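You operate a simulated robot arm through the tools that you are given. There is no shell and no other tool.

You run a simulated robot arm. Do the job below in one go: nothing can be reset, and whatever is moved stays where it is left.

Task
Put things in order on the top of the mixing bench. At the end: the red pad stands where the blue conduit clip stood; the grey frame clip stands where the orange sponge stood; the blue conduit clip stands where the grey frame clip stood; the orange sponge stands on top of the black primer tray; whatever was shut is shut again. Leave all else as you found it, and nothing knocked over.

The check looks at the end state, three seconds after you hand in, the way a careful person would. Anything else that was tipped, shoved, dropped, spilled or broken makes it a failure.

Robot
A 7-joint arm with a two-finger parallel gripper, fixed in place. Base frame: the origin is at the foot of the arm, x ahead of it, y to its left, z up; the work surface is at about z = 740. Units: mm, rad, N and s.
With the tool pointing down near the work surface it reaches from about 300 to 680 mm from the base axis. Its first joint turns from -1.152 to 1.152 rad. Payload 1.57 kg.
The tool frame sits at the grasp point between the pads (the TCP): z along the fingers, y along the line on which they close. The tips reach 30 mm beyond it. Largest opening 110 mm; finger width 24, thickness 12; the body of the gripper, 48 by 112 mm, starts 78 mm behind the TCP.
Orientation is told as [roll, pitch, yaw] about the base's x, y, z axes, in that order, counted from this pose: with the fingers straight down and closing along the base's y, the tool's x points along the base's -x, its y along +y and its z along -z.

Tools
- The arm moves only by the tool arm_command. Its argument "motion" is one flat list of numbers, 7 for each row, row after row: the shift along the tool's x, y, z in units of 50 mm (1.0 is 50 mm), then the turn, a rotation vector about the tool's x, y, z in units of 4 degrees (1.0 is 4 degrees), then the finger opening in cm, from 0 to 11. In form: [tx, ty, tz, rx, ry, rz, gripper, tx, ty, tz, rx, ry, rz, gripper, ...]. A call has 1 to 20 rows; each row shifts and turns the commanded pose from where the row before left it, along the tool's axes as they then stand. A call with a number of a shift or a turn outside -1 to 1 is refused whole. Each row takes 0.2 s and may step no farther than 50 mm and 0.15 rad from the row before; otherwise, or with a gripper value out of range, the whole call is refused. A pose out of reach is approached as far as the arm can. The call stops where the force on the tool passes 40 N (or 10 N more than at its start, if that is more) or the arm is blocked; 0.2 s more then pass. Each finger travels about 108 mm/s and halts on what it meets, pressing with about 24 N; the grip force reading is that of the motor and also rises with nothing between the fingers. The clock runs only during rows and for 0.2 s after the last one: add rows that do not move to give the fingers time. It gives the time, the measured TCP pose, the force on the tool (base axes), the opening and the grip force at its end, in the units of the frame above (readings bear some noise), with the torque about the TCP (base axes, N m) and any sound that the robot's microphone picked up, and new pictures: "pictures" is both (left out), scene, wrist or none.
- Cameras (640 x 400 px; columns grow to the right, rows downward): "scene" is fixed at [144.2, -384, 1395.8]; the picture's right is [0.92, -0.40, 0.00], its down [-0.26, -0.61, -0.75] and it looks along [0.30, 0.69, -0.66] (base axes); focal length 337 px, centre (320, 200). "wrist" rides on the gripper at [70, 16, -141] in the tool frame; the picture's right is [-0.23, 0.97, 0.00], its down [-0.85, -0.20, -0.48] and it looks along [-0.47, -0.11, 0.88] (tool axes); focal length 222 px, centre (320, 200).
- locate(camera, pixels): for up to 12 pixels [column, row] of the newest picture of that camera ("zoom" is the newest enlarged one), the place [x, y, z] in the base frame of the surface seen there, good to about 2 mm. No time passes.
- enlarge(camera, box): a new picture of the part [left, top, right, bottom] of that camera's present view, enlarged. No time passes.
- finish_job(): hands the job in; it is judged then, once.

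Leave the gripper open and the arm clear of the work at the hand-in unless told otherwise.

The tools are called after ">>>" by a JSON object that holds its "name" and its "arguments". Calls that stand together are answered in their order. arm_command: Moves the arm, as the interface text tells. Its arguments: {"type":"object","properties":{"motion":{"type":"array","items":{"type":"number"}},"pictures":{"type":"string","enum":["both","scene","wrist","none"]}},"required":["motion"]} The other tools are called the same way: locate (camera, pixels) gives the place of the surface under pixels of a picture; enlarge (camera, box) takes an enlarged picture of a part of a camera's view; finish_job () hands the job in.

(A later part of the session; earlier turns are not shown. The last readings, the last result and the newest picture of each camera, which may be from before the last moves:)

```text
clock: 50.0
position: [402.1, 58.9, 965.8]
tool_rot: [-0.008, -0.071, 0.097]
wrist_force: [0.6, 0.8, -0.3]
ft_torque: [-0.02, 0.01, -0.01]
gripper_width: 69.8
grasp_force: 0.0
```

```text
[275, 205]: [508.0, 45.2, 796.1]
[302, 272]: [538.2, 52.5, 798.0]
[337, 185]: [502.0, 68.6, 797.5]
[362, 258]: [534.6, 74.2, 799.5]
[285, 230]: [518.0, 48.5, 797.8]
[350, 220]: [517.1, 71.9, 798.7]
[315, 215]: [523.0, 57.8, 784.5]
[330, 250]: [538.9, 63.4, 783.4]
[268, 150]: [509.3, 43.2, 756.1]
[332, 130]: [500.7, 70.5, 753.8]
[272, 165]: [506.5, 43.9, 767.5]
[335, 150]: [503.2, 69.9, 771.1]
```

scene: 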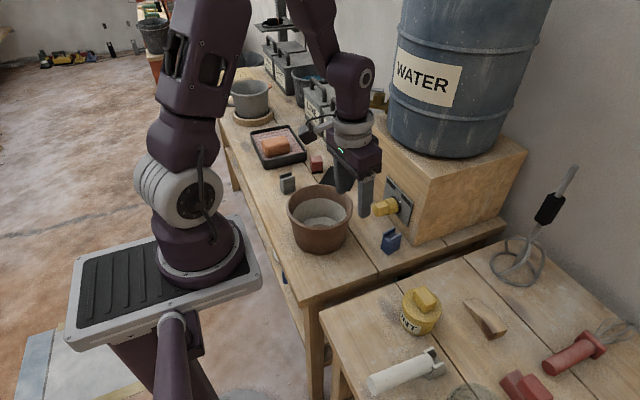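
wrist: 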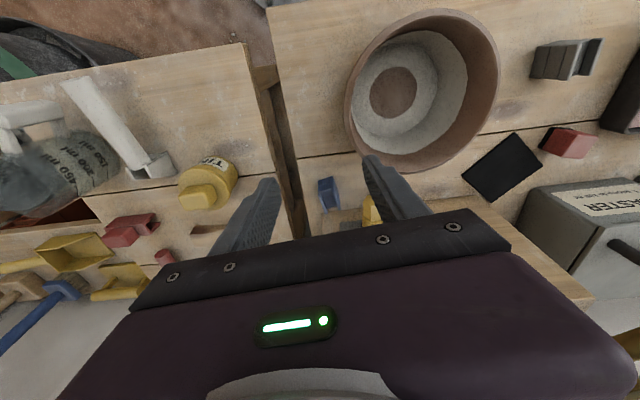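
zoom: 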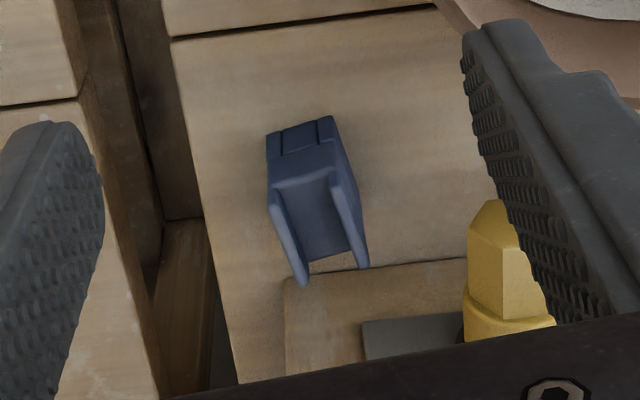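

Blue clip seen at about (521,60), turned ~12°, top 798. I narrow the opening to 50 mm (the knob is at y≥115), go out to x≈521 at z≈966, turn to ~12°, and come down to z≈880 for a closer look.

>>> {"name": "arm_command", "arguments": {"motion": [-0.789, -0.07, 0.056, 0, 0, 0, 6, -0.789, -0.07, 0.056, 0, 0, 0, 5, -0.789, -0.07, 0.056, 0, 0, 0, 5, 0, 0, 0, 0, 0, -0.8, 5, 0, 0, 0, 0, 0, -0.8, 5, 0.058, 0.012, 0.858, 0, 0, 0, 5, 0.058, 0.012, 0.858, 0, 0, 0, 5, 0, 0, 0, 0, 0, 0, 5]}}

>>> {"name": "enlarge", "arguments": {"camera": "wrist", "box": [280, 105, 370, 175]}}

```text
clock: 51.8
position: [522.3, 58.9, 877.1]
tool_rot: [-0.013, -0.069, 0.209]
wrist_force: [0.6, 0.0, -0.1]
ft_torque: [0.01, 0.0, -0.01]
gripper_width: 50.1
grasp_force: 0.1
```

scene: 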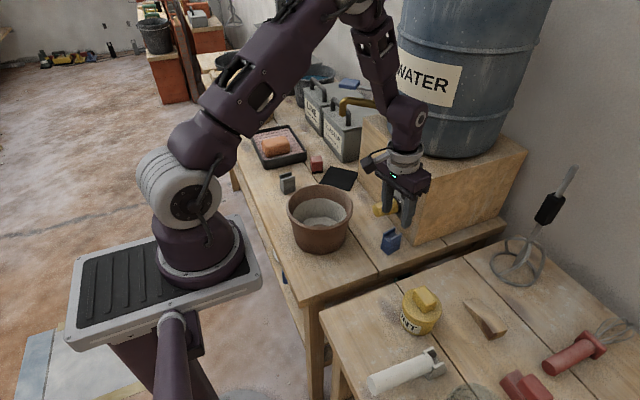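
wrist: 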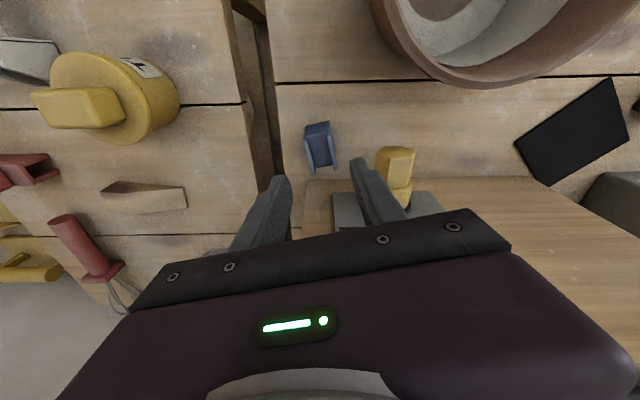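

```text
5.71 times, centred on (325, 140) of wrist
```

zoom: 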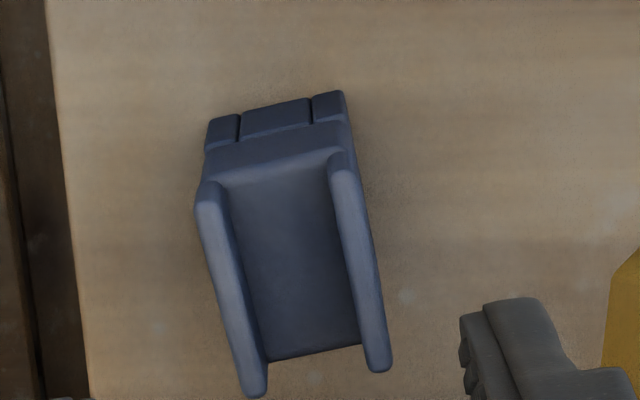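

>>> {"name": "locate", "arguments": {"camera": "zoom", "pixels": [[208, 205], [255, 380], [340, 170], [378, 355], [222, 260], [240, 320], [352, 225], [365, 290], [205, 150], [345, 110], [295, 230], [305, 330]]}}

>>> {"name": "locate", "arguments": {"camera": "zoom", "pixels": [[200, 195], [250, 395], [335, 158], [385, 370], [230, 290], [358, 258], [212, 225], [346, 195], [210, 125], [340, 95], [275, 210], [285, 350]]}}

```text
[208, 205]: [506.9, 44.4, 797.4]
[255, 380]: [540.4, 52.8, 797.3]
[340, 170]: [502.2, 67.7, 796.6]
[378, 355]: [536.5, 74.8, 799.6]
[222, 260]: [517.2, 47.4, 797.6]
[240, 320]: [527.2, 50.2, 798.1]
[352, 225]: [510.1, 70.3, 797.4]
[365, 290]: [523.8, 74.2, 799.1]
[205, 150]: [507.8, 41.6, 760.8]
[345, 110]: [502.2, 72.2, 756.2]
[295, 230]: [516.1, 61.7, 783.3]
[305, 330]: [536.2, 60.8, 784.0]
```

```text
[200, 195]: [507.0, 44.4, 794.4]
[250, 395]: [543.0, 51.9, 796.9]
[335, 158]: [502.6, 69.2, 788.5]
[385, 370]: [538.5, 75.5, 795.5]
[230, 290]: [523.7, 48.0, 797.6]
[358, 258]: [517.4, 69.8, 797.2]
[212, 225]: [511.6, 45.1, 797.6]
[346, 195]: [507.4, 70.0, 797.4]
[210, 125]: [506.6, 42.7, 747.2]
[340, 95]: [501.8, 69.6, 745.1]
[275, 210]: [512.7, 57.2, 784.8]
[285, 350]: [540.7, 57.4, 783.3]
```

The blue clip's centre is (522,60), turned 12°, matching the hand. I lower to z≈785 with 50 mm opening, about 10 mm spare each side.

>>> {"name": "arm_command", "arguments": {"motion": [0.042, 0.025, 0.612, 0, 0, 0, 5, 0.042, 0.009, 0.612, 0, 0, 0, 5, 0.042, 0.009, 0.612, 0, 0, 0, 5, 0, 0, 0, 0, 0, 0, 5]}}

>>> {"name": "enlarge", "arguments": {"camera": "scene", "box": [340, 170, 450, 260]}}

```text
clock: 52.8
position: [521.5, 61.8, 786.1]
tool_rot: [-0.015, -0.068, 0.207]
wrist_force: [0.0, 0.3, 0.0]
ft_torque: [-0.01, 0.03, -0.04]
gripper_width: 50.1
grasp_force: 0.1
```

scene: 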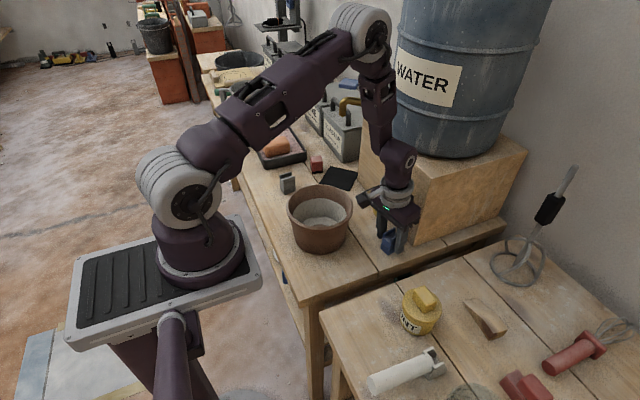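
wrist: 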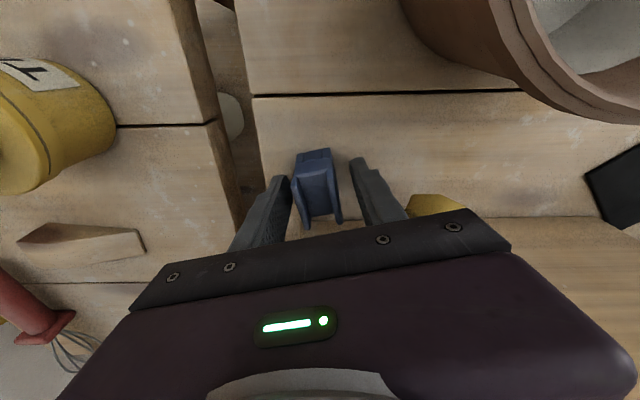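

```text
4.44 times, centred on (395, 215) of scene
```

zoom: 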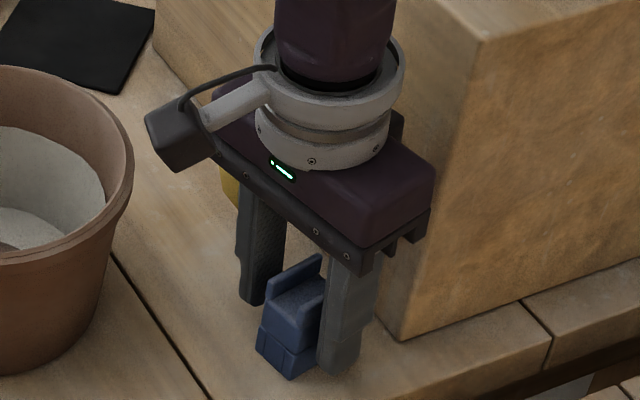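

Fingers straddle the blue clip, forces are nil. I close on it.

>>> {"name": "arm_command", "arguments": {"motion": [0, 0, 0, 0, 0, 0, 4, 0, 0, 0, 0, 0, 0, 3.2, 0, 0, 0, 0, 0, 0, 2.5, 0, 0, 0, 0, 0, 0, 1.8, 0, 0, 0, 0, 0, 0, 1.8], "pictures": "wrist"}}

```text
clock: 54.0
position: [522.1, 60.8, 786.7]
tool_rot: [-0.014, -0.068, 0.208]
wrist_force: [-1.4, 0.0, 0.0]
ft_torque: [0.01, 0.0, 0.0]
gripper_width: 28.2
grasp_force: 24.0
```

wrist: 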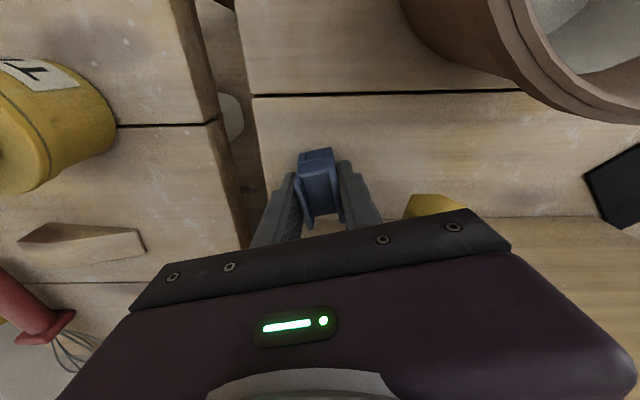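

Gripped at 28 mm. I lift straight up 155 mm.

>>> {"name": "arm_command", "arguments": {"motion": [-0.02, -0.004, -0.299, 0, 0, 0, 1.8, -0.048, -0.01, -0.698, 0, 0, 0, 1.8, -0.048, -0.01, -0.698, 0, 0, 0, 1.8, -0.048, -0.01, -0.698, 0, 0, 0, 1.8, -0.048, -0.01, -0.698, 0, 0, 0, 1.8, 0, 0, 0, 0, 0, 0, 1.8]}}

```text
clock: 55.4
position: [522.4, 60.1, 941.0]
tool_rot: [-0.013, -0.069, 0.207]
wrist_force: [-0.8, 0.9, -1.1]
ft_torque: [0.0, -0.02, 0.01]
gripper_width: 28.6
grasp_force: 23.9
```

scene: 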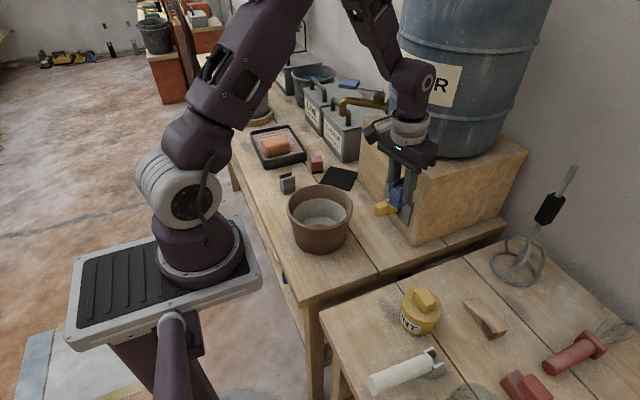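
wrist: 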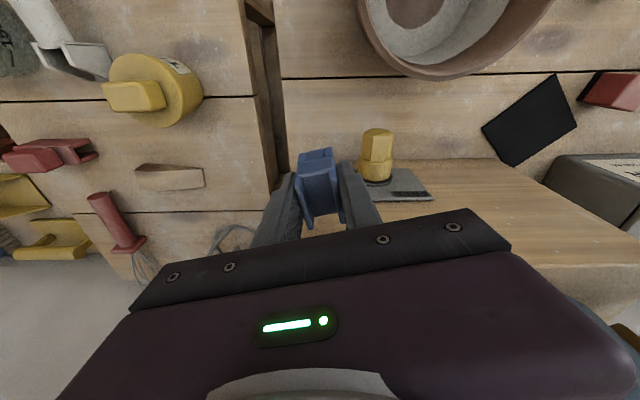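

The blue clip is lifted well above the knob. I carry it in an arc (back 60 mm in x, then forward again) to (522,220), turning 6° to the grey clip's former angle.

>>> {"name": "arm_command", "arguments": {"motion": [0.278, 0.611, -0.028, 0, 0, 0, 1.8, 0.278, 0.611, -0.028, 0, 0, 0, 1.8, 0.278, 0.611, -0.028, 0, 0, 0, 1.8, -0.5, 0.431, 0.028, 0, 0, 0, 1.8, -0.5, 0.431, 0.028, 0, 0, 0, 1.8, -0.5, 0.431, 0.028, 0, 0, 0, 1.8, 0, 0, 0, 0, 0, 0.8, 1.8, 0, 0, 0, 0, 0, 0.8, 1.8, 0, 0, 0, 0, 0, 0, 1.8]}}

>>> {"name": "enlarge", "arguments": {"camera": "wrist", "box": [280, 140, 360, 240]}}

```text
clock: 57.4
position: [520.2, 220.4, 939.7]
tool_rot: [-0.007, -0.069, 0.094]
wrist_force: [-0.6, 0.1, -0.7]
ft_torque: [0.03, 0.01, 0.01]
gripper_width: 28.5
grasp_force: 23.9
```

scene: 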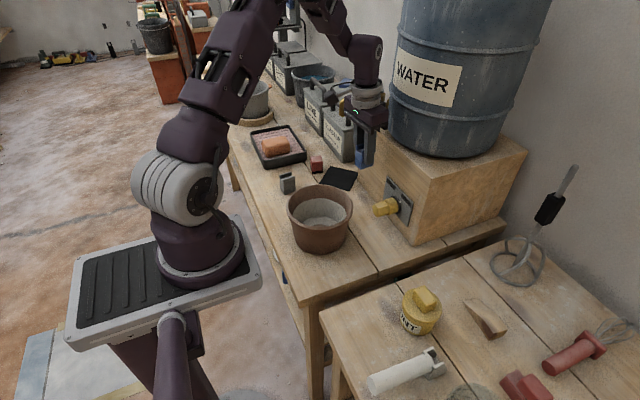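
wrist: 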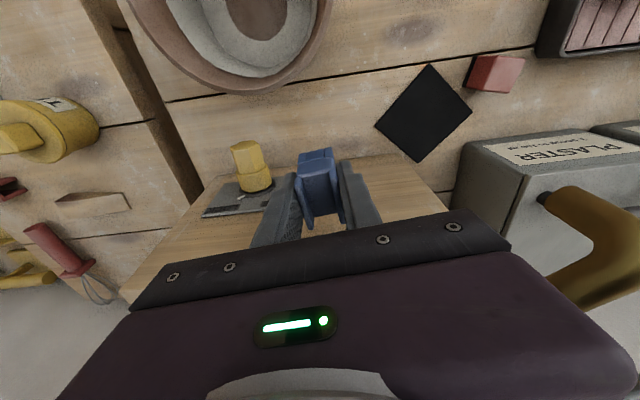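

```text
4.00 times, centred on (320, 190) of wrist
```

zoom: 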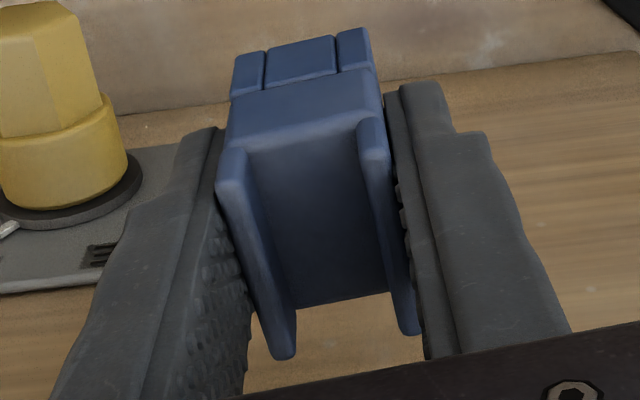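

>>> {"name": "locate", "arguments": {"camera": "zoom", "pixels": [[228, 170], [283, 345], [370, 130], [410, 320], [255, 260], [390, 220], [245, 230], [395, 250], [320, 160], [340, 280], [240, 85], [370, 65]]}}

```text
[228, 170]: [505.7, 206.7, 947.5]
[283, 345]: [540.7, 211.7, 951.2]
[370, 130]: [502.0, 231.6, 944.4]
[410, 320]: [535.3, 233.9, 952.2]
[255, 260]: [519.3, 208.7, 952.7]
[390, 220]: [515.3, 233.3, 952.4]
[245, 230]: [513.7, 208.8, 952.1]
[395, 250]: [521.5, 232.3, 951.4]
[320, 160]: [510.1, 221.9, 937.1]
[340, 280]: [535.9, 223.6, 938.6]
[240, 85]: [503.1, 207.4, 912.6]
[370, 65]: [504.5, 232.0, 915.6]
```

The blue clip's centre in hand is at (521,221). I trim 1 mm and lower 138 mm to about z=802 over the grey clip's former spot.

>>> {"name": "arm_command", "arguments": {"motion": [0.042, 0, 0.689, 0, 0, 0, 1.8, 0.042, 0, 0.689, 0, 0, 0, 1.8, 0.042, 0, 0.689, 0, 0, 0, 1.8, 0.042, 0, 0.689, 0, 0, 0, 1.8, 0, 0, 0, 0, 0, 0, 1.8]}}

>>> {"name": "enlarge", "arguments": {"camera": "scene", "box": [320, 140, 430, 230]}}

```text
clock: 58.6
position: [521.3, 218.8, 804.6]
tool_rot: [-0.008, -0.07, 0.097]
wrist_force: [-0.2, 0.7, 0.4]
ft_torque: [0.01, 0.0, 0.0]
gripper_width: 28.4
grasp_force: 24.0
```

scene: 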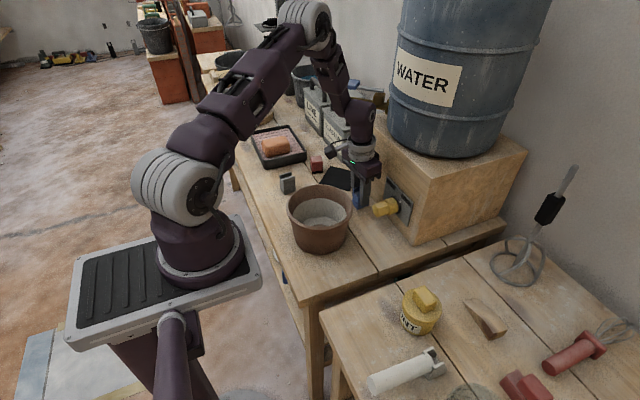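
wrist: 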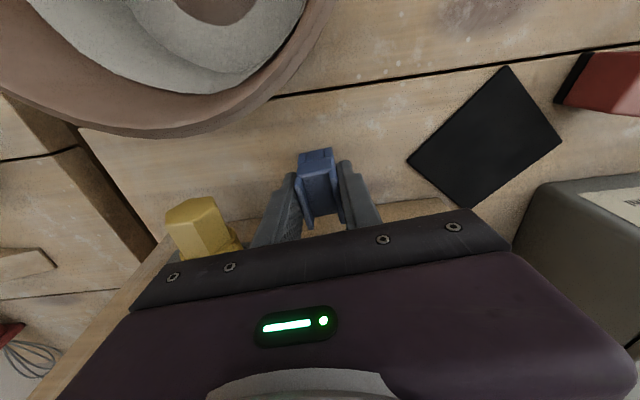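

```text
4.44 times, centred on (375, 185) of scene
```

zoom: 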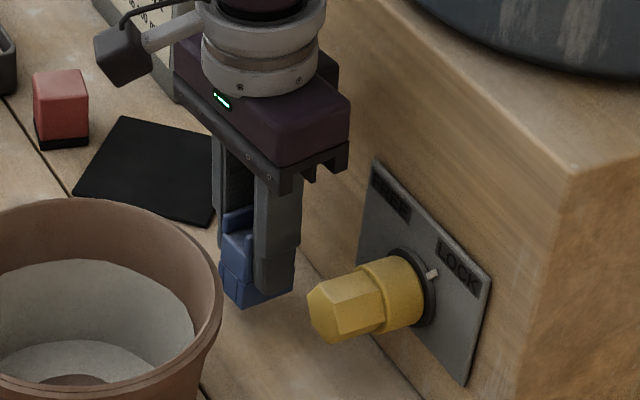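

At (521,219,805). I lower 15 mm, then in small steps until contact.

>>> {"name": "arm_command", "arguments": {"motion": [0.019, 0.015, 0.3, 0, 0, 0, 1.8, 0.001, 0, 0.02, 0, 0, 0, 1.8, 0, 0, 0, 0, 0, 0, 1.8], "pictures": "none"}}

```text
clock: 59.4
position: [522.5, 219.5, 787.2]
tool_rot: [-0.007, -0.07, 0.097]
wrist_force: [-0.7, -0.2, -0.3]
ft_torque: [0.01, 0.01, -0.03]
gripper_width: 28.5
grasp_force: 23.7
```

>>> {"name": "arm_command", "arguments": {"motion": [0.001, 0, 0.02, 0, 0, 0, 1.8, 0.001, 0, 0.02, 0, 0, 0, 1.8, 0, 0, 0, 0, 0, 0, 1.8], "pictures": "none"}}

```text
clock: 60.2
position: [522.5, 220.2, 785.6]
tool_rot: [-0.005, -0.072, 0.096]
wrist_force: [-3.3, -3.7, 19.3]
ft_torque: [-0.02, 0.06, 0.01]
gripper_width: 28.7
grasp_force: 24.7
```

Contact (19 N). I relieve slightly and open to 55 mm.

>>> {"name": "arm_command", "arguments": {"motion": [-0.001, 0, -0.012, 0, 0, 0, 1.8, 0, 0, 0, 0, 0, 0, 3.4, 0, 0, 0, 0, 0, 0, 4.2, 0, 0, 0, 0, 0, 0, 5, 0, 0, 0, 0, 0, 0, 5.5, 0, 0, 0, 0, 0, 0, 5.5], "pictures": "wrist"}}

>>> {"name": "enlarge", "arguments": {"camera": "scene", "box": [320, 140, 430, 230]}}

```text
clock: 61.6
position: [522.9, 220.2, 785.0]
tool_rot: [-0.007, -0.07, 0.096]
wrist_force: [0.2, 0.0, 0.1]
ft_torque: [0.04, 0.0, 0.0]
gripper_width: 55.0
grasp_force: 0.1
```

wrist: 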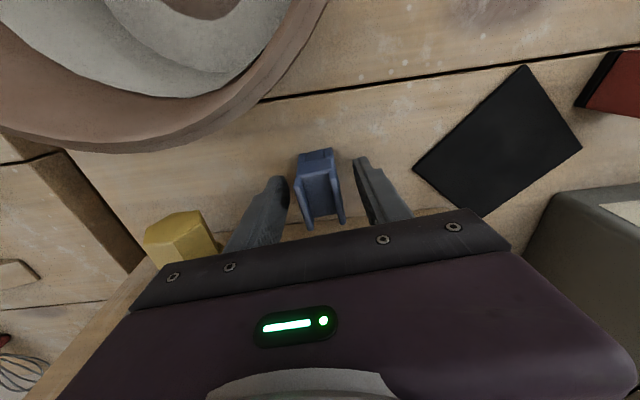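

```text
4.44 times, centred on (375, 185) of scene
```

zoom: 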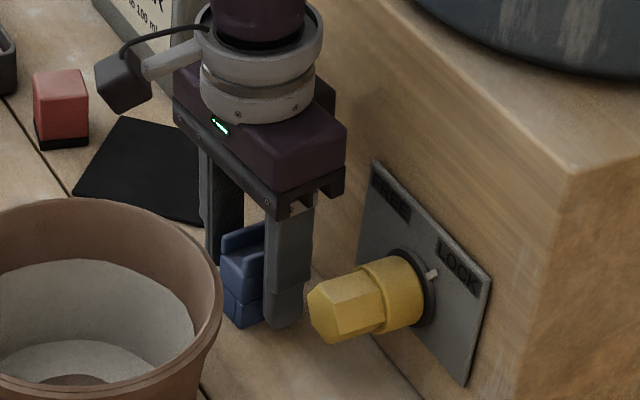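

The blue clip stands upright in the grey clip's former place. I withdraw up ~175 mm along the finger axis.

>>> {"name": "arm_command", "arguments": {"motion": [0, 0, -0.5, 0, 0, 0, 5.5, 0, 0, -1, 0, 0, 0, 5.5, 0, 0, -1, 0, 0, 0, 5.5, 0, 0, -1, 0, 0, 0, 5.5, 0, 0, 0, 0, 0, 0, 5.5]}}

>>> {"name": "enlarge", "arguments": {"camera": "wrist", "box": [275, 90, 375, 170]}}

```text
clock: 62.8
position: [508.2, 219.8, 960.9]
tool_rot: [-0.009, -0.07, 0.096]
wrist_force: [0.6, 0.2, -0.5]
ft_torque: [-0.01, 0.01, -0.02]
gripper_width: 55.1
grasp_force: 0.0
```

scene: 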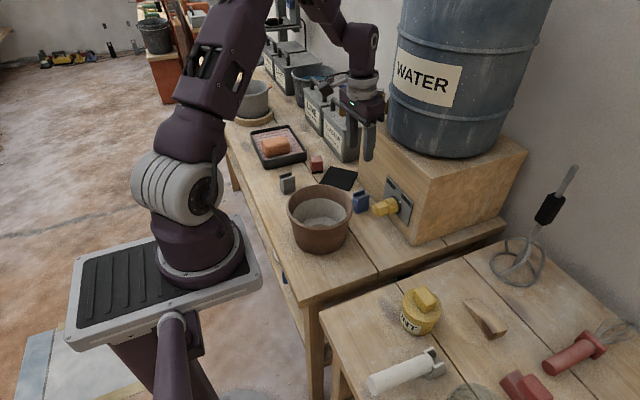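
wrist: 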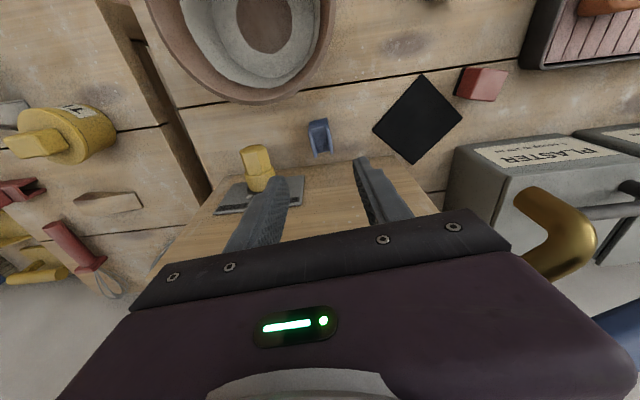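

```text
5.00 times, centred on (325, 130) of wrist
```

zoom: 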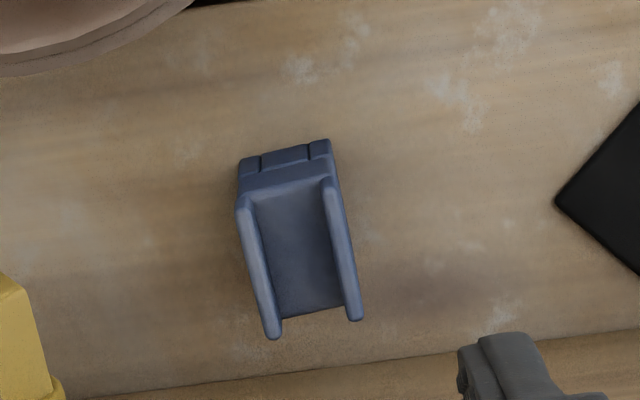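

I verify the blue clip's place and measure the spout and red pad from this view.

>>> {"name": "locate", "arguments": {"camera": "zoom", "pixels": [[242, 210], [272, 330], [328, 190], [355, 310], [290, 230], [300, 300]]}}

>>> {"name": "locate", "arguments": {"camera": "wrist", "pixels": [[540, 200], [525, 195], [555, 215], [575, 240], [550, 270], [520, 270], [465, 85], [495, 70], [480, 85], [590, 225]]}}

>>> {"name": "enlarge", "arguments": {"camera": "wrist", "box": [440, 50, 520, 120]}}

```text
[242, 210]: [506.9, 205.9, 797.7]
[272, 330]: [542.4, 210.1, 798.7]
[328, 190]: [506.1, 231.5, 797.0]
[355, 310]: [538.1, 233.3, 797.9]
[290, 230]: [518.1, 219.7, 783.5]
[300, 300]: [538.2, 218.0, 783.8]
```

```text
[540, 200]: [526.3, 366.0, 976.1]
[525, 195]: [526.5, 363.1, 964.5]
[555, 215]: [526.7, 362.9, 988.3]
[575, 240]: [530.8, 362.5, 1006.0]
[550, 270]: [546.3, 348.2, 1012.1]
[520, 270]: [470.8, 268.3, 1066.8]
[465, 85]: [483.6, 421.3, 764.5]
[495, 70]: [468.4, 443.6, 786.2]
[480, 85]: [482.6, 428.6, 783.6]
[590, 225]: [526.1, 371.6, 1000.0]
```

```text
5.71 times, centred on (480, 85) of wrist
```

zoom: 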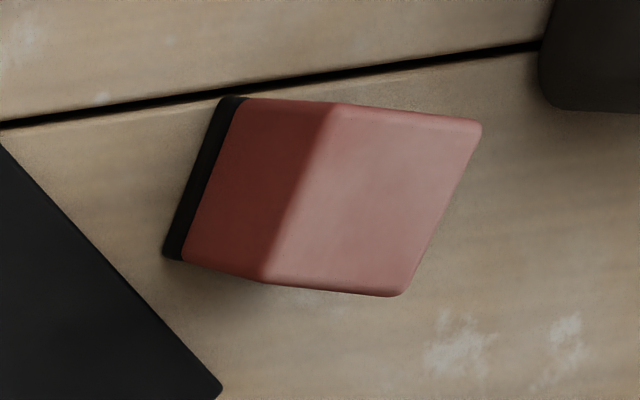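

Blue clip stands at (523,220), as wanted. Spout underside is z≈960 near (527,364). Now I locate the red pad's top corners and base edges.

>>> {"name": "locate", "arguments": {"camera": "zoom", "pixels": [[337, 110], [472, 125], [397, 288], [270, 277], [370, 200], [300, 190], [225, 105], [175, 250], [205, 175], [440, 200], [405, 115], [330, 285]]}}

```text
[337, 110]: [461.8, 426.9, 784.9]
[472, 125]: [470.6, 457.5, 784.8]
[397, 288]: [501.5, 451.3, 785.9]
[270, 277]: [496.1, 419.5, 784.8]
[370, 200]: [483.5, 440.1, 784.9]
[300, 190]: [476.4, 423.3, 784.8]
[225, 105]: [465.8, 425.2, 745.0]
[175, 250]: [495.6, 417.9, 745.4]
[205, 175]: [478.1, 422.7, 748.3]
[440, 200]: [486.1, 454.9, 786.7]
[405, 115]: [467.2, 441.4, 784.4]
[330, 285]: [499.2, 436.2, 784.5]
```

Red pad: centre (482.5,438.7), about 33 mm square, turned −12°, top 786. I pull back in −x to 400 first (clear of the spout), then go to y≈439 at z≈940 and turn to yaw −12°.

>>> {"name": "arm_command", "arguments": {"motion": [0.715, 0.069, -0.05, 0, 0, 0, 6, 0.715, 0.069, -0.05, 0, 0, 0, 6, 0.715, 0.069, -0.05, 0, 0, 0, 6, -0.078, 0.868, 0.08, 0, 0, 0, 6, -0.078, 0.868, 0.08, 0, 0, 0, 6, -0.078, 0.868, 0.08, 0, 0, 0, 6, -0.078, 0.868, 0.08, 0, 0, 0, 6, -0.078, 0.868, 0.08, 0, 0, 0, 6, 0, 0, 0, 0, 0, 0.875, 6, 0, 0, 0, 0, 0, 0.875, 6, 0, 0, 0, 0, 0, 0.875, 6, 0, 0, 0, 0, 0, 0.875, 6, 0, 0, 0, 0, 0, 0.875, 6, 0, 0, 0, 0, 0, 0, 6]}}

```text
clock: 65.8
position: [402.5, 437.9, 938.7]
tool_rot: [0.017, -0.069, -0.211]
wrist_force: [0.5, 0.9, 0.4]
ft_torque: [-0.01, 0.0, -0.03]
gripper_width: 60.2
grasp_force: 0.0
```

scene: 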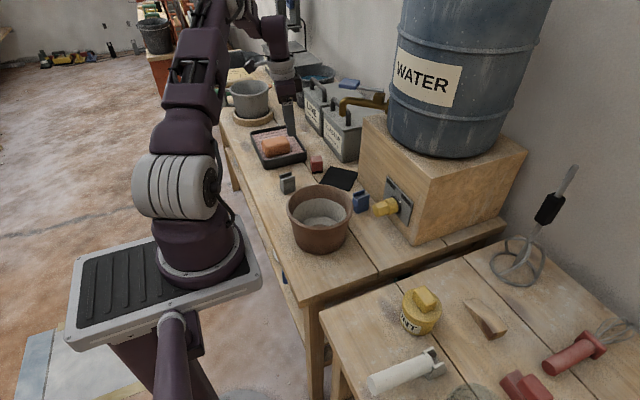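
wrist: 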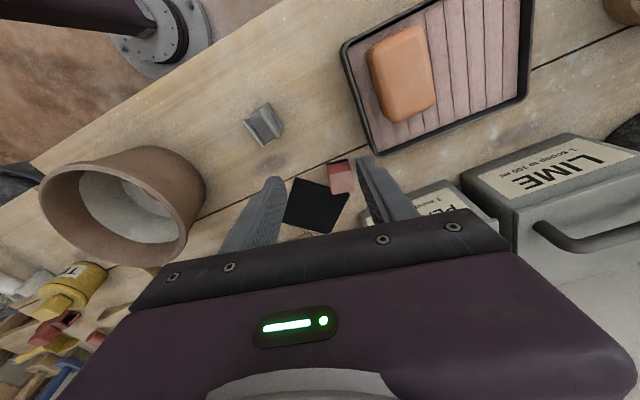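

In place with yaw −12°. I move out over the red pad to about (482,439) at z≈870.

>>> {"name": "arm_command", "arguments": {"motion": [-0.488, 0.109, 0.496, 0, 0, 0, 6, -0.488, 0.109, 0.496, 0, 0, 0, 6, -0.488, 0.109, 0.496, 0, 0, 0, 6, 0, 0, 0, 0, 0, 0, 6]}}

>>> {"name": "enlarge", "arguments": {"camera": "wrist", "box": [280, 100, 370, 180]}}

```text
clock: 66.8
position: [484.0, 439.2, 869.1]
tool_rot: [0.014, -0.069, -0.208]
wrist_force: [-1.1, -0.3, 0.1]
ft_torque: [-0.02, 0.02, 0.01]
gripper_width: 59.8
grasp_force: 0.1
```

scene: 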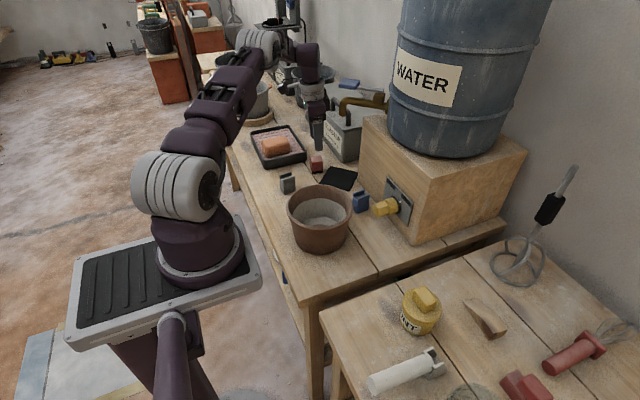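
wrist: 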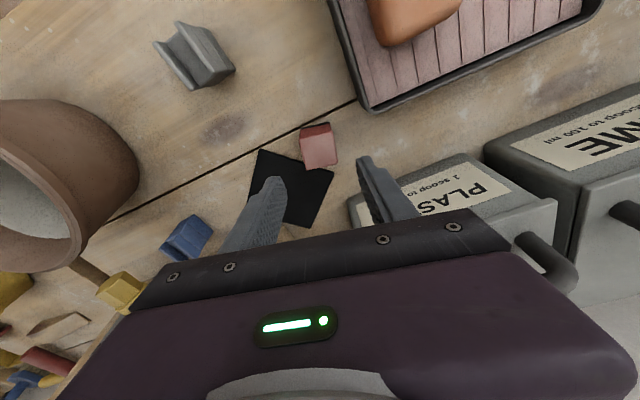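

```text
5.00 times, centred on (325, 140) of wrist
```

zoom: 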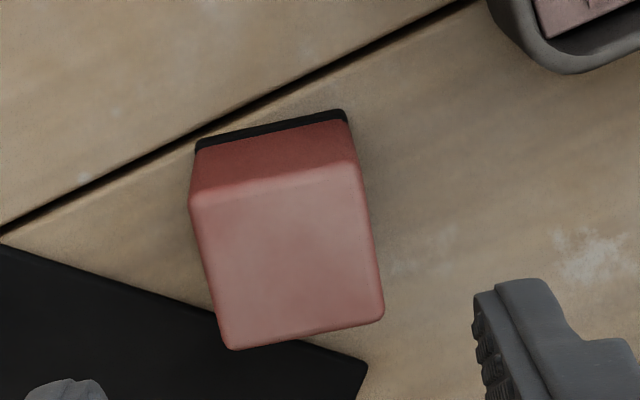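

>>> {"name": "locate", "arguments": {"camera": "zoom", "pixels": [[197, 210], [355, 172], [378, 310], [230, 342], [290, 260], [215, 275], [368, 240], [280, 185], [305, 330], [200, 150], [345, 120], [270, 132]]}}

```text
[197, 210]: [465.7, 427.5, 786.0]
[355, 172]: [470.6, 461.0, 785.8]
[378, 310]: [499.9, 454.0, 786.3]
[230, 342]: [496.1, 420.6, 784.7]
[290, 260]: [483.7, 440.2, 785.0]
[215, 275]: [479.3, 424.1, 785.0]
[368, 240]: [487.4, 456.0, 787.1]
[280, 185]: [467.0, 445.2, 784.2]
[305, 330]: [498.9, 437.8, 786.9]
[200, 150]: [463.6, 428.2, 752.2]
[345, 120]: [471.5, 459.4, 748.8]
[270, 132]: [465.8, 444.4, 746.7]
```

Red pad centre refined to (483,440), turn −11°. I lower to z≈783 with 60 mm opening (13 mm spare each side).

>>> {"name": "arm_command", "arguments": {"motion": [0.046, -0.002, 0.572, 0, 0, 0, 6, 0.046, -0.002, 0.572, 0, 0, 0, 6, 0.046, -0.002, 0.572, 0, 0, 0, 6, 0, 0, 0, 0, 0, 0, 6]}}

>>> {"name": "enlarge", "arguments": {"camera": "scene", "box": [270, 100, 370, 190]}}

```text
clock: 67.8
position: [481.3, 439.8, 783.5]
tool_rot: [0.016, -0.067, -0.21]
wrist_force: [-0.2, 0.0, 0.6]
ft_torque: [-0.02, -0.02, -0.01]
gripper_width: 59.9
grasp_force: 0.1
```

scene: 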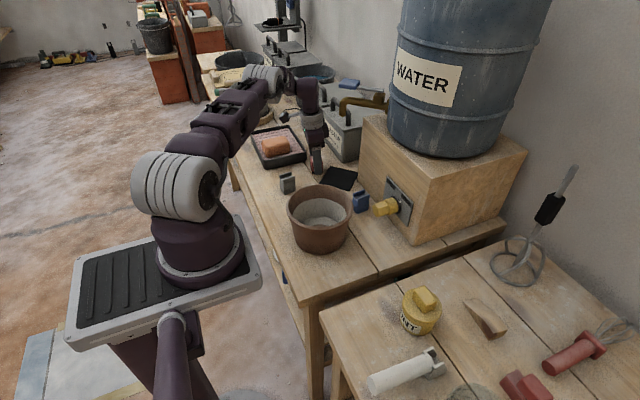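
wrist: 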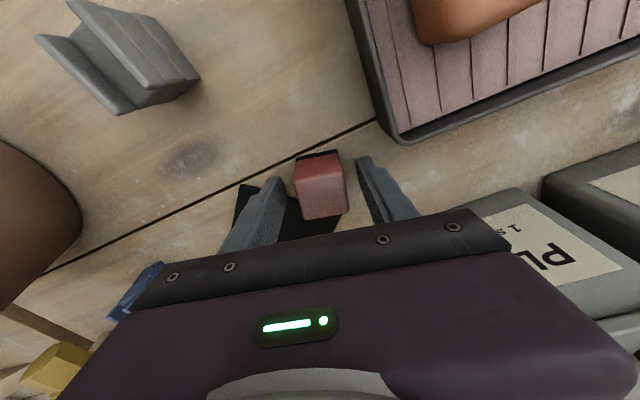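

```text
4.44 times, centred on (320, 145) of scene
```

zoom: 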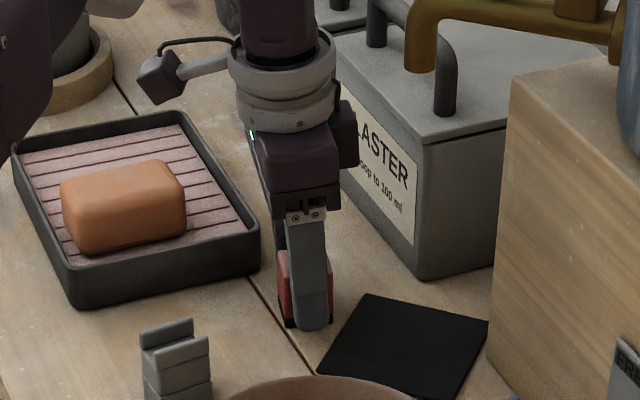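

Fingers straddle the red pad, no forces. I close.

>>> {"name": "arm_command", "arguments": {"motion": [0, 0, 0, 0, 0, 0, 4.8, 0, 0, 0, 0, 0, 0, 3.8, 0, 0, 0, 0, 0, 0, 3, 0, 0, 0, 0, 0, 0, 2.2, 0, 0, 0, 0, 0, 0, 2.2], "pictures": "wrist"}}

>>> {"name": "enlarge", "arguments": {"camera": "wrist", "box": [270, 130, 380, 250]}}

```text
clock: 69.0
position: [481.4, 440.6, 785.0]
tool_rot: [0.016, -0.069, -0.211]
wrist_force: [-1.2, 1.5, 2.9]
ft_torque: [0.01, 0.05, -0.03]
gripper_width: 35.3
grasp_force: 24.2
```

wrist: 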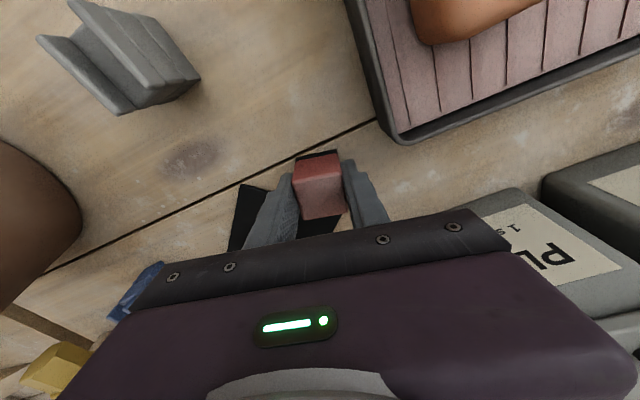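

```text
3.33 times, centred on (325, 190) of wrist
```

zoom: 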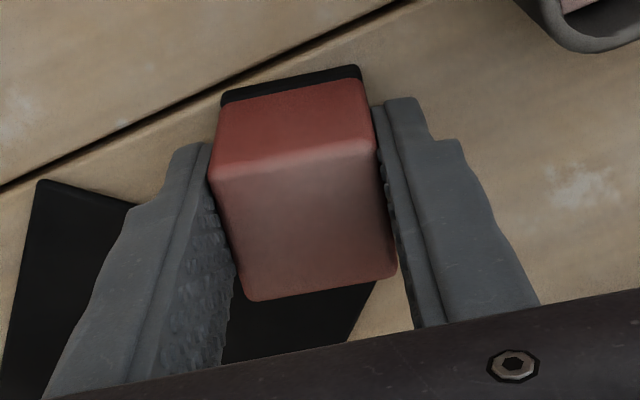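

Gripped at 35 mm. I lift straight up 85 mm, then rise further while drawing back in −x away from the spout.

>>> {"name": "arm_command", "arguments": {"motion": [-0.02, 0.004, -0.299, 0, 0, 0, 2.2, -0.048, 0.01, -0.698, 0, 0, 0, 2.2, -0.048, 0.01, -0.698, 0, 0, 0, 2.2, 0, 0, 0, 0, 0, 0, 2.2]}}

```text
clock: 70.0
position: [482.9, 438.6, 870.1]
tool_rot: [0.014, -0.069, -0.209]
wrist_force: [-0.7, 0.1, 0.5]
ft_torque: [-0.04, 0.01, 0.0]
gripper_width: 35.2
grasp_force: 23.6
```

scene: 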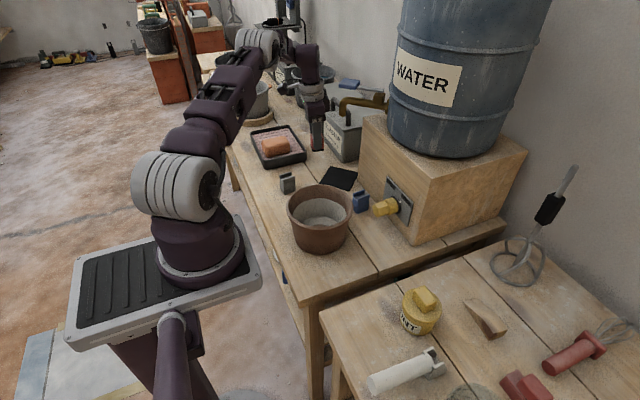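
wrist: 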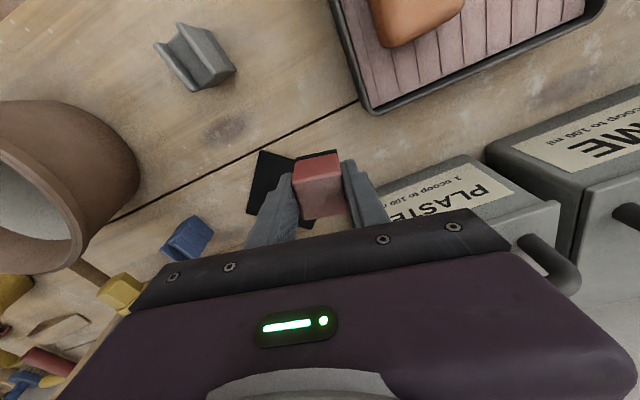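

Pad lifted cleanly. I draw back to x≈400 while rising to z≈950, then turn the hand to +12° (the blue clip's former angle).

>>> {"name": "arm_command", "arguments": {"motion": [0.504, -0.107, -0.571, 0, 0, 0, 2.2, 0.504, -0.107, -0.571, 0, 0, 0, 2.2, 0.504, -0.107, -0.571, 0, 0, 0, 2.2, 0, 0, 0, 0, 0, -1, 2.2, 0, 0, 0, 0, 0, -1, 2.2, 0, 0, 0, 0, 0, -1, 2.2, 0, 0, 0, 0, 0, -1, 2.2, 0, 0, 0, 0, 0, -1, 2.2, 0, 0, 0, 0, 0, -1, 2.2, 0, 0, 0, 0, 0, 0, 2.2], "pictures": "scene"}}

```text
clock: 72.2
position: [398.3, 439.8, 949.9]
tool_rot: [-0.012, -0.067, 0.21]
wrist_force: [0.7, 0.9, 0.0]
ft_torque: [0.0, 0.01, -0.03]
gripper_width: 35.3
grasp_force: 24.3
```

scene: 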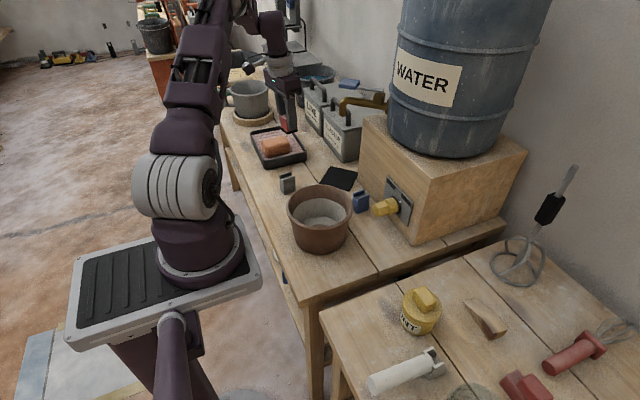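

Now at (398,440,950), yaw 12°. I travel in −y to about y=60 at z≈960, high above the pot.

>>> {"name": "arm_command", "arguments": {"motion": [0.195, -0.924, -0.025, 0, 0, 0, 2.2, 0.195, -0.924, -0.025, 0, 0, 0, 2.2, 0.195, -0.924, -0.025, 0, 0, 0, 2.2, 0.195, -0.924, -0.025, 0, 0, 0, 2.2, 0.195, -0.924, -0.025, 0, 0, 0, 2.2, 0.195, -0.924, -0.025, 0, 0, 0, 2.2, 0.195, -0.924, -0.025, 0, 0, 0, 2.2, 0.195, -0.924, -0.025, 0, 0, 0, 2.2, 0, 0, 0, 0, 0, 0, 2.2]}}

>>> {"name": "enlarge", "arguments": {"camera": "wrist", "box": [270, 130, 380, 250]}}

```text
clock: 74.2
position: [396.6, 58.9, 958.8]
tool_rot: [-0.014, -0.07, 0.209]
wrist_force: [0.2, 0.1, -0.6]
ft_torque: [-0.03, 0.01, 0.01]
gripper_width: 35.2
grasp_force: 24.1
```

scene: 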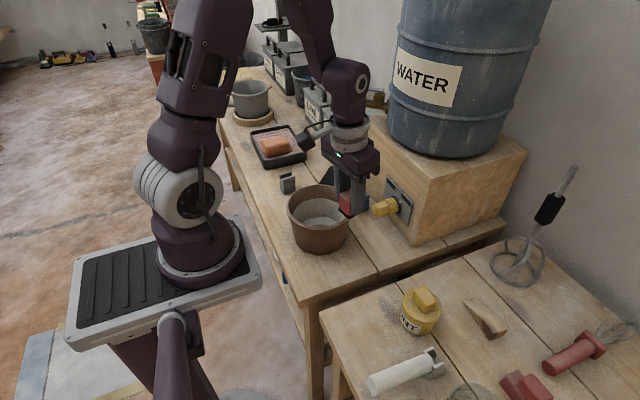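
wrist: 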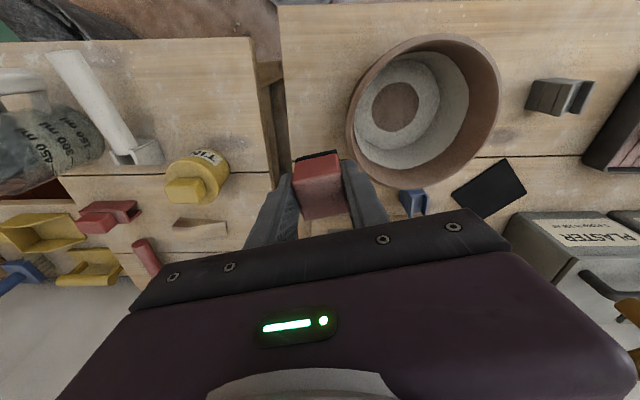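

```text
3.33 times, centred on (325, 190) of wrist
```

zoom: 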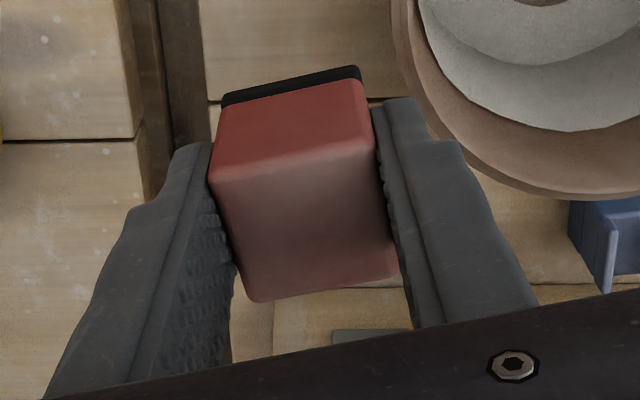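

I measure where the pad sits in the hand before placing.

>>> {"name": "locate", "arguments": {"camera": "zoom", "pixels": [[220, 182], [368, 148], [390, 270], [255, 292], [305, 220], [235, 240], [382, 205], [295, 170], [325, 278], [228, 105], [355, 78]]}}

```text
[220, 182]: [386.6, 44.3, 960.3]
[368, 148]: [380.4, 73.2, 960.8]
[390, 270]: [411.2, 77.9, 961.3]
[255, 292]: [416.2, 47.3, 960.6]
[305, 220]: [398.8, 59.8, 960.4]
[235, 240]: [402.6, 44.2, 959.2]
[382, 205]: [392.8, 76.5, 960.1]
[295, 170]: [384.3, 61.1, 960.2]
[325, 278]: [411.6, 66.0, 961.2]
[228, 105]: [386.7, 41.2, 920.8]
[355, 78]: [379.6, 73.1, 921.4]
```

Pad centre in hand (398.6,60.7). I go out 124 mm in x to (522,60) at z≈958, then lower 140 mm to z≈818.

>>> {"name": "arm_command", "arguments": {"motion": [-0.804, -0.176, 0.057, 0, 0, 0, 2.2, -0.804, -0.176, 0.057, 0, 0, 0, 2.2, -0.804, -0.176, 0.057, 0, 0, 0, 2.2, 0, 0, 0, 0, 0, 0, 2.2, 0.048, 0.01, 0.698, 0, 0, 0, 2.2, 0.048, 0.01, 0.698, 0, 0, 0, 2.2, 0.048, 0.01, 0.698, 0, 0, 0, 2.2, 0.048, 0.01, 0.698, 0, 0, 0, 2.2, 0, 0, 0, 0, 0, 0, 2.2]}}

>>> {"name": "enlarge", "arguments": {"camera": "wrist", "box": [270, 130, 380, 250]}}

```text
clock: 76.2
position: [520.7, 60.9, 818.3]
tool_rot: [-0.015, -0.067, 0.209]
wrist_force: [-0.2, -0.7, -0.8]
ft_torque: [-0.03, 0.0, 0.0]
gripper_width: 35.1
grasp_force: 24.0
```

scene: 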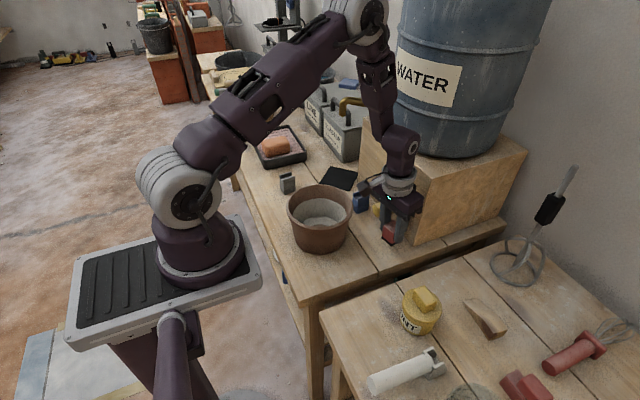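
wrist: 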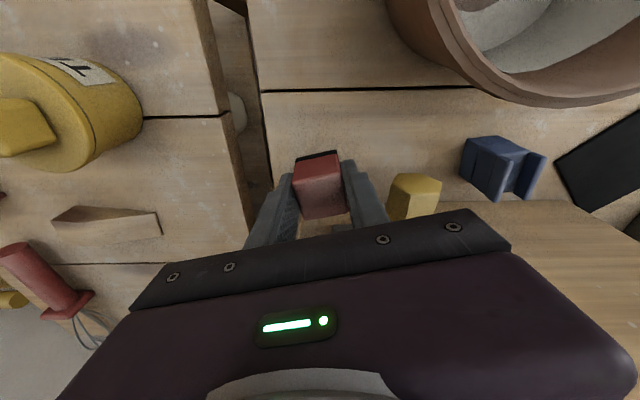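

```text
3.33 times, centred on (325, 190) of wrist
```

zoom: 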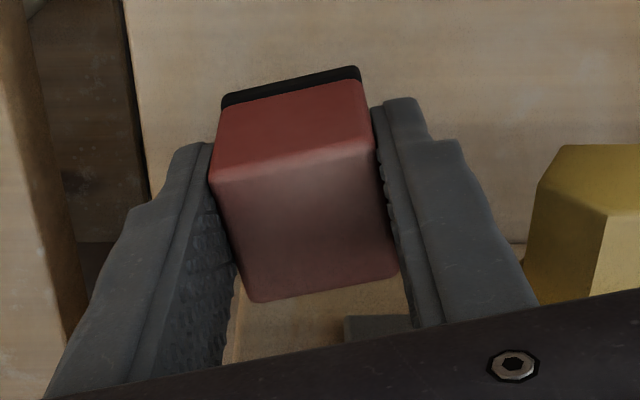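

>>> {"name": "locate", "arguments": {"camera": "zoom", "pixels": [[220, 182], [368, 148], [390, 270], [255, 292], [305, 220], [235, 240], [382, 205], [295, 170], [325, 278], [560, 160], [545, 200], [520, 240]]}}

>>> {"name": "enlarge", "arguments": {"camera": "scene", "box": [345, 170, 445, 260]}}

```text
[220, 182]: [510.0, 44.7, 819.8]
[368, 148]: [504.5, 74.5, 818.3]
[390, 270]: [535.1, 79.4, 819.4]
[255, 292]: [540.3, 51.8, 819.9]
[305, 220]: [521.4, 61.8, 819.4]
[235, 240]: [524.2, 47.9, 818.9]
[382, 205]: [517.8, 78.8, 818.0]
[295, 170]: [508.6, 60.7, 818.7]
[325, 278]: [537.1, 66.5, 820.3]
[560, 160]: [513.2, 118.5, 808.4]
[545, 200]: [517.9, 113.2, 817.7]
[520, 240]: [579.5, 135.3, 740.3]
```

```text
4.44 times, centred on (395, 215) of scene
```

zoom: 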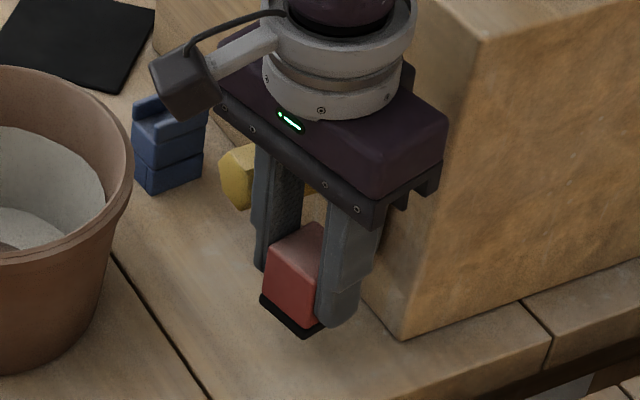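

Pad centre is at (522.5,62.6); target (522.3,60). I shift −2.5 mm in y and lower 29 mm, then feel for contact.

>>> {"name": "arm_command", "arguments": {"motion": [0.031, -0.045, 0.29, 0, 0, 0, 2.2, 0.02, 0.004, 0.29, 0, 0, 0, 2.2, 0, 0, 0, 0, 0, 0, 2.2], "pictures": "none"}}

```text
clock: 77.0
position: [520.6, 59.1, 790.2]
tool_rot: [-0.013, -0.068, 0.209]
wrist_force: [0.1, -0.7, -0.9]
ft_torque: [-0.01, -0.02, -0.01]
gripper_width: 35.2
grasp_force: 24.3
```

>>> {"name": "arm_command", "arguments": {"motion": [0.003, 0, 0.04, 0, 0, 0, 2.2, 0.003, 0, 0.04, 0, 0, 0, 2.2, 0, 0, 0, 0, 0, 0, 2.2], "pictures": "none"}}

```text
clock: 77.8
position: [521.5, 59.3, 784.2]
tool_rot: [-0.013, -0.069, 0.21]
wrist_force: [-0.3, -0.5, -0.4]
ft_torque: [0.0, 0.0, -0.02]
gripper_width: 35.0
grasp_force: 23.2
```

No contact yet at z≈784–785. I go on in 1 mm steps.

>>> {"name": "arm_command", "arguments": {"motion": [0.001, 0, 0.02, 0, 0, 0, 2.2, 0.001, 0, 0.02, 0, 0, 0, 2.2, 0, 0, 0, 0, 0, 0, 2.2], "pictures": "none"}}

```text
clock: 78.6
position: [520.5, 59.3, 783.7]
tool_rot: [-0.013, -0.069, 0.21]
wrist_force: [-2.4, -1.6, 22.3]
ft_torque: [0.34, 0.21, 0.05]
gripper_width: 35.1
grasp_force: 24.0
```

Contact (22 N). I relieve slightly and open to 50 mm.

>>> {"name": "arm_command", "arguments": {"motion": [-0.001, 0, -0.014, 0, 0, 0, 2.2, 0, 0, 0, 0, 0, 0, 3.9, 0, 0, 0, 0, 0, 0, 4.5, 0, 0, 0, 0, 0, 0, 5.2, 0, 0, 0, 0, 0, 0, 5.2]}}

>>> {"name": "enlarge", "arguments": {"camera": "scene", "box": [345, 170, 445, 260]}}

```text
clock: 79.8
position: [520.2, 60.2, 782.9]
tool_rot: [-0.014, -0.067, 0.209]
wrist_force: [0.0, -0.3, 0.4]
ft_torque: [-0.01, 0.04, 0.0]
gripper_width: 51.9
grasp_force: 0.0
```

scene: 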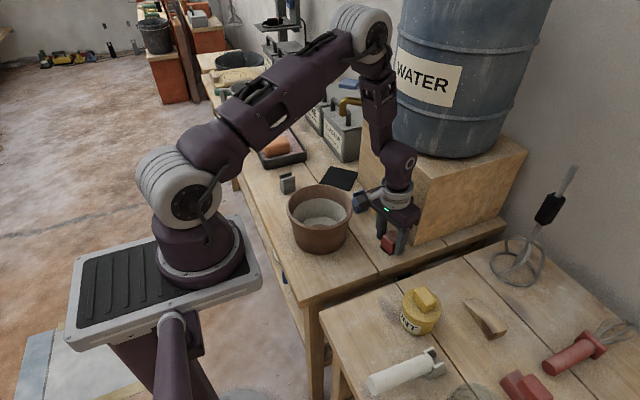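
wrist: 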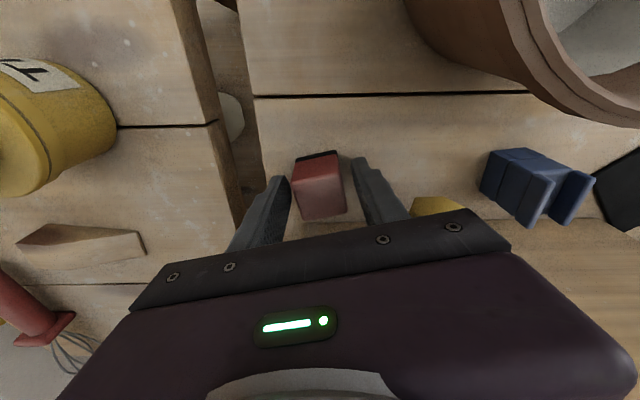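

```text
4.44 times, centred on (395, 215) of scene
```

zoom: 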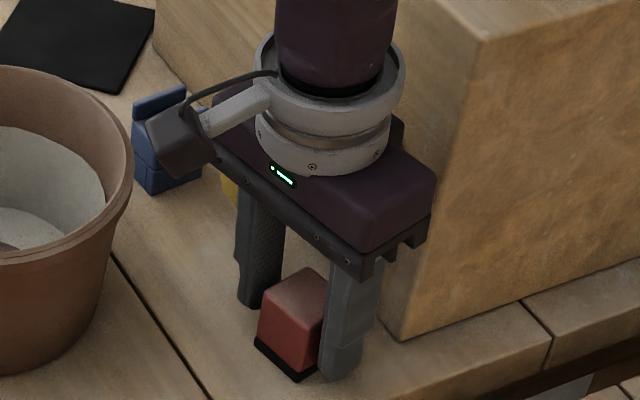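

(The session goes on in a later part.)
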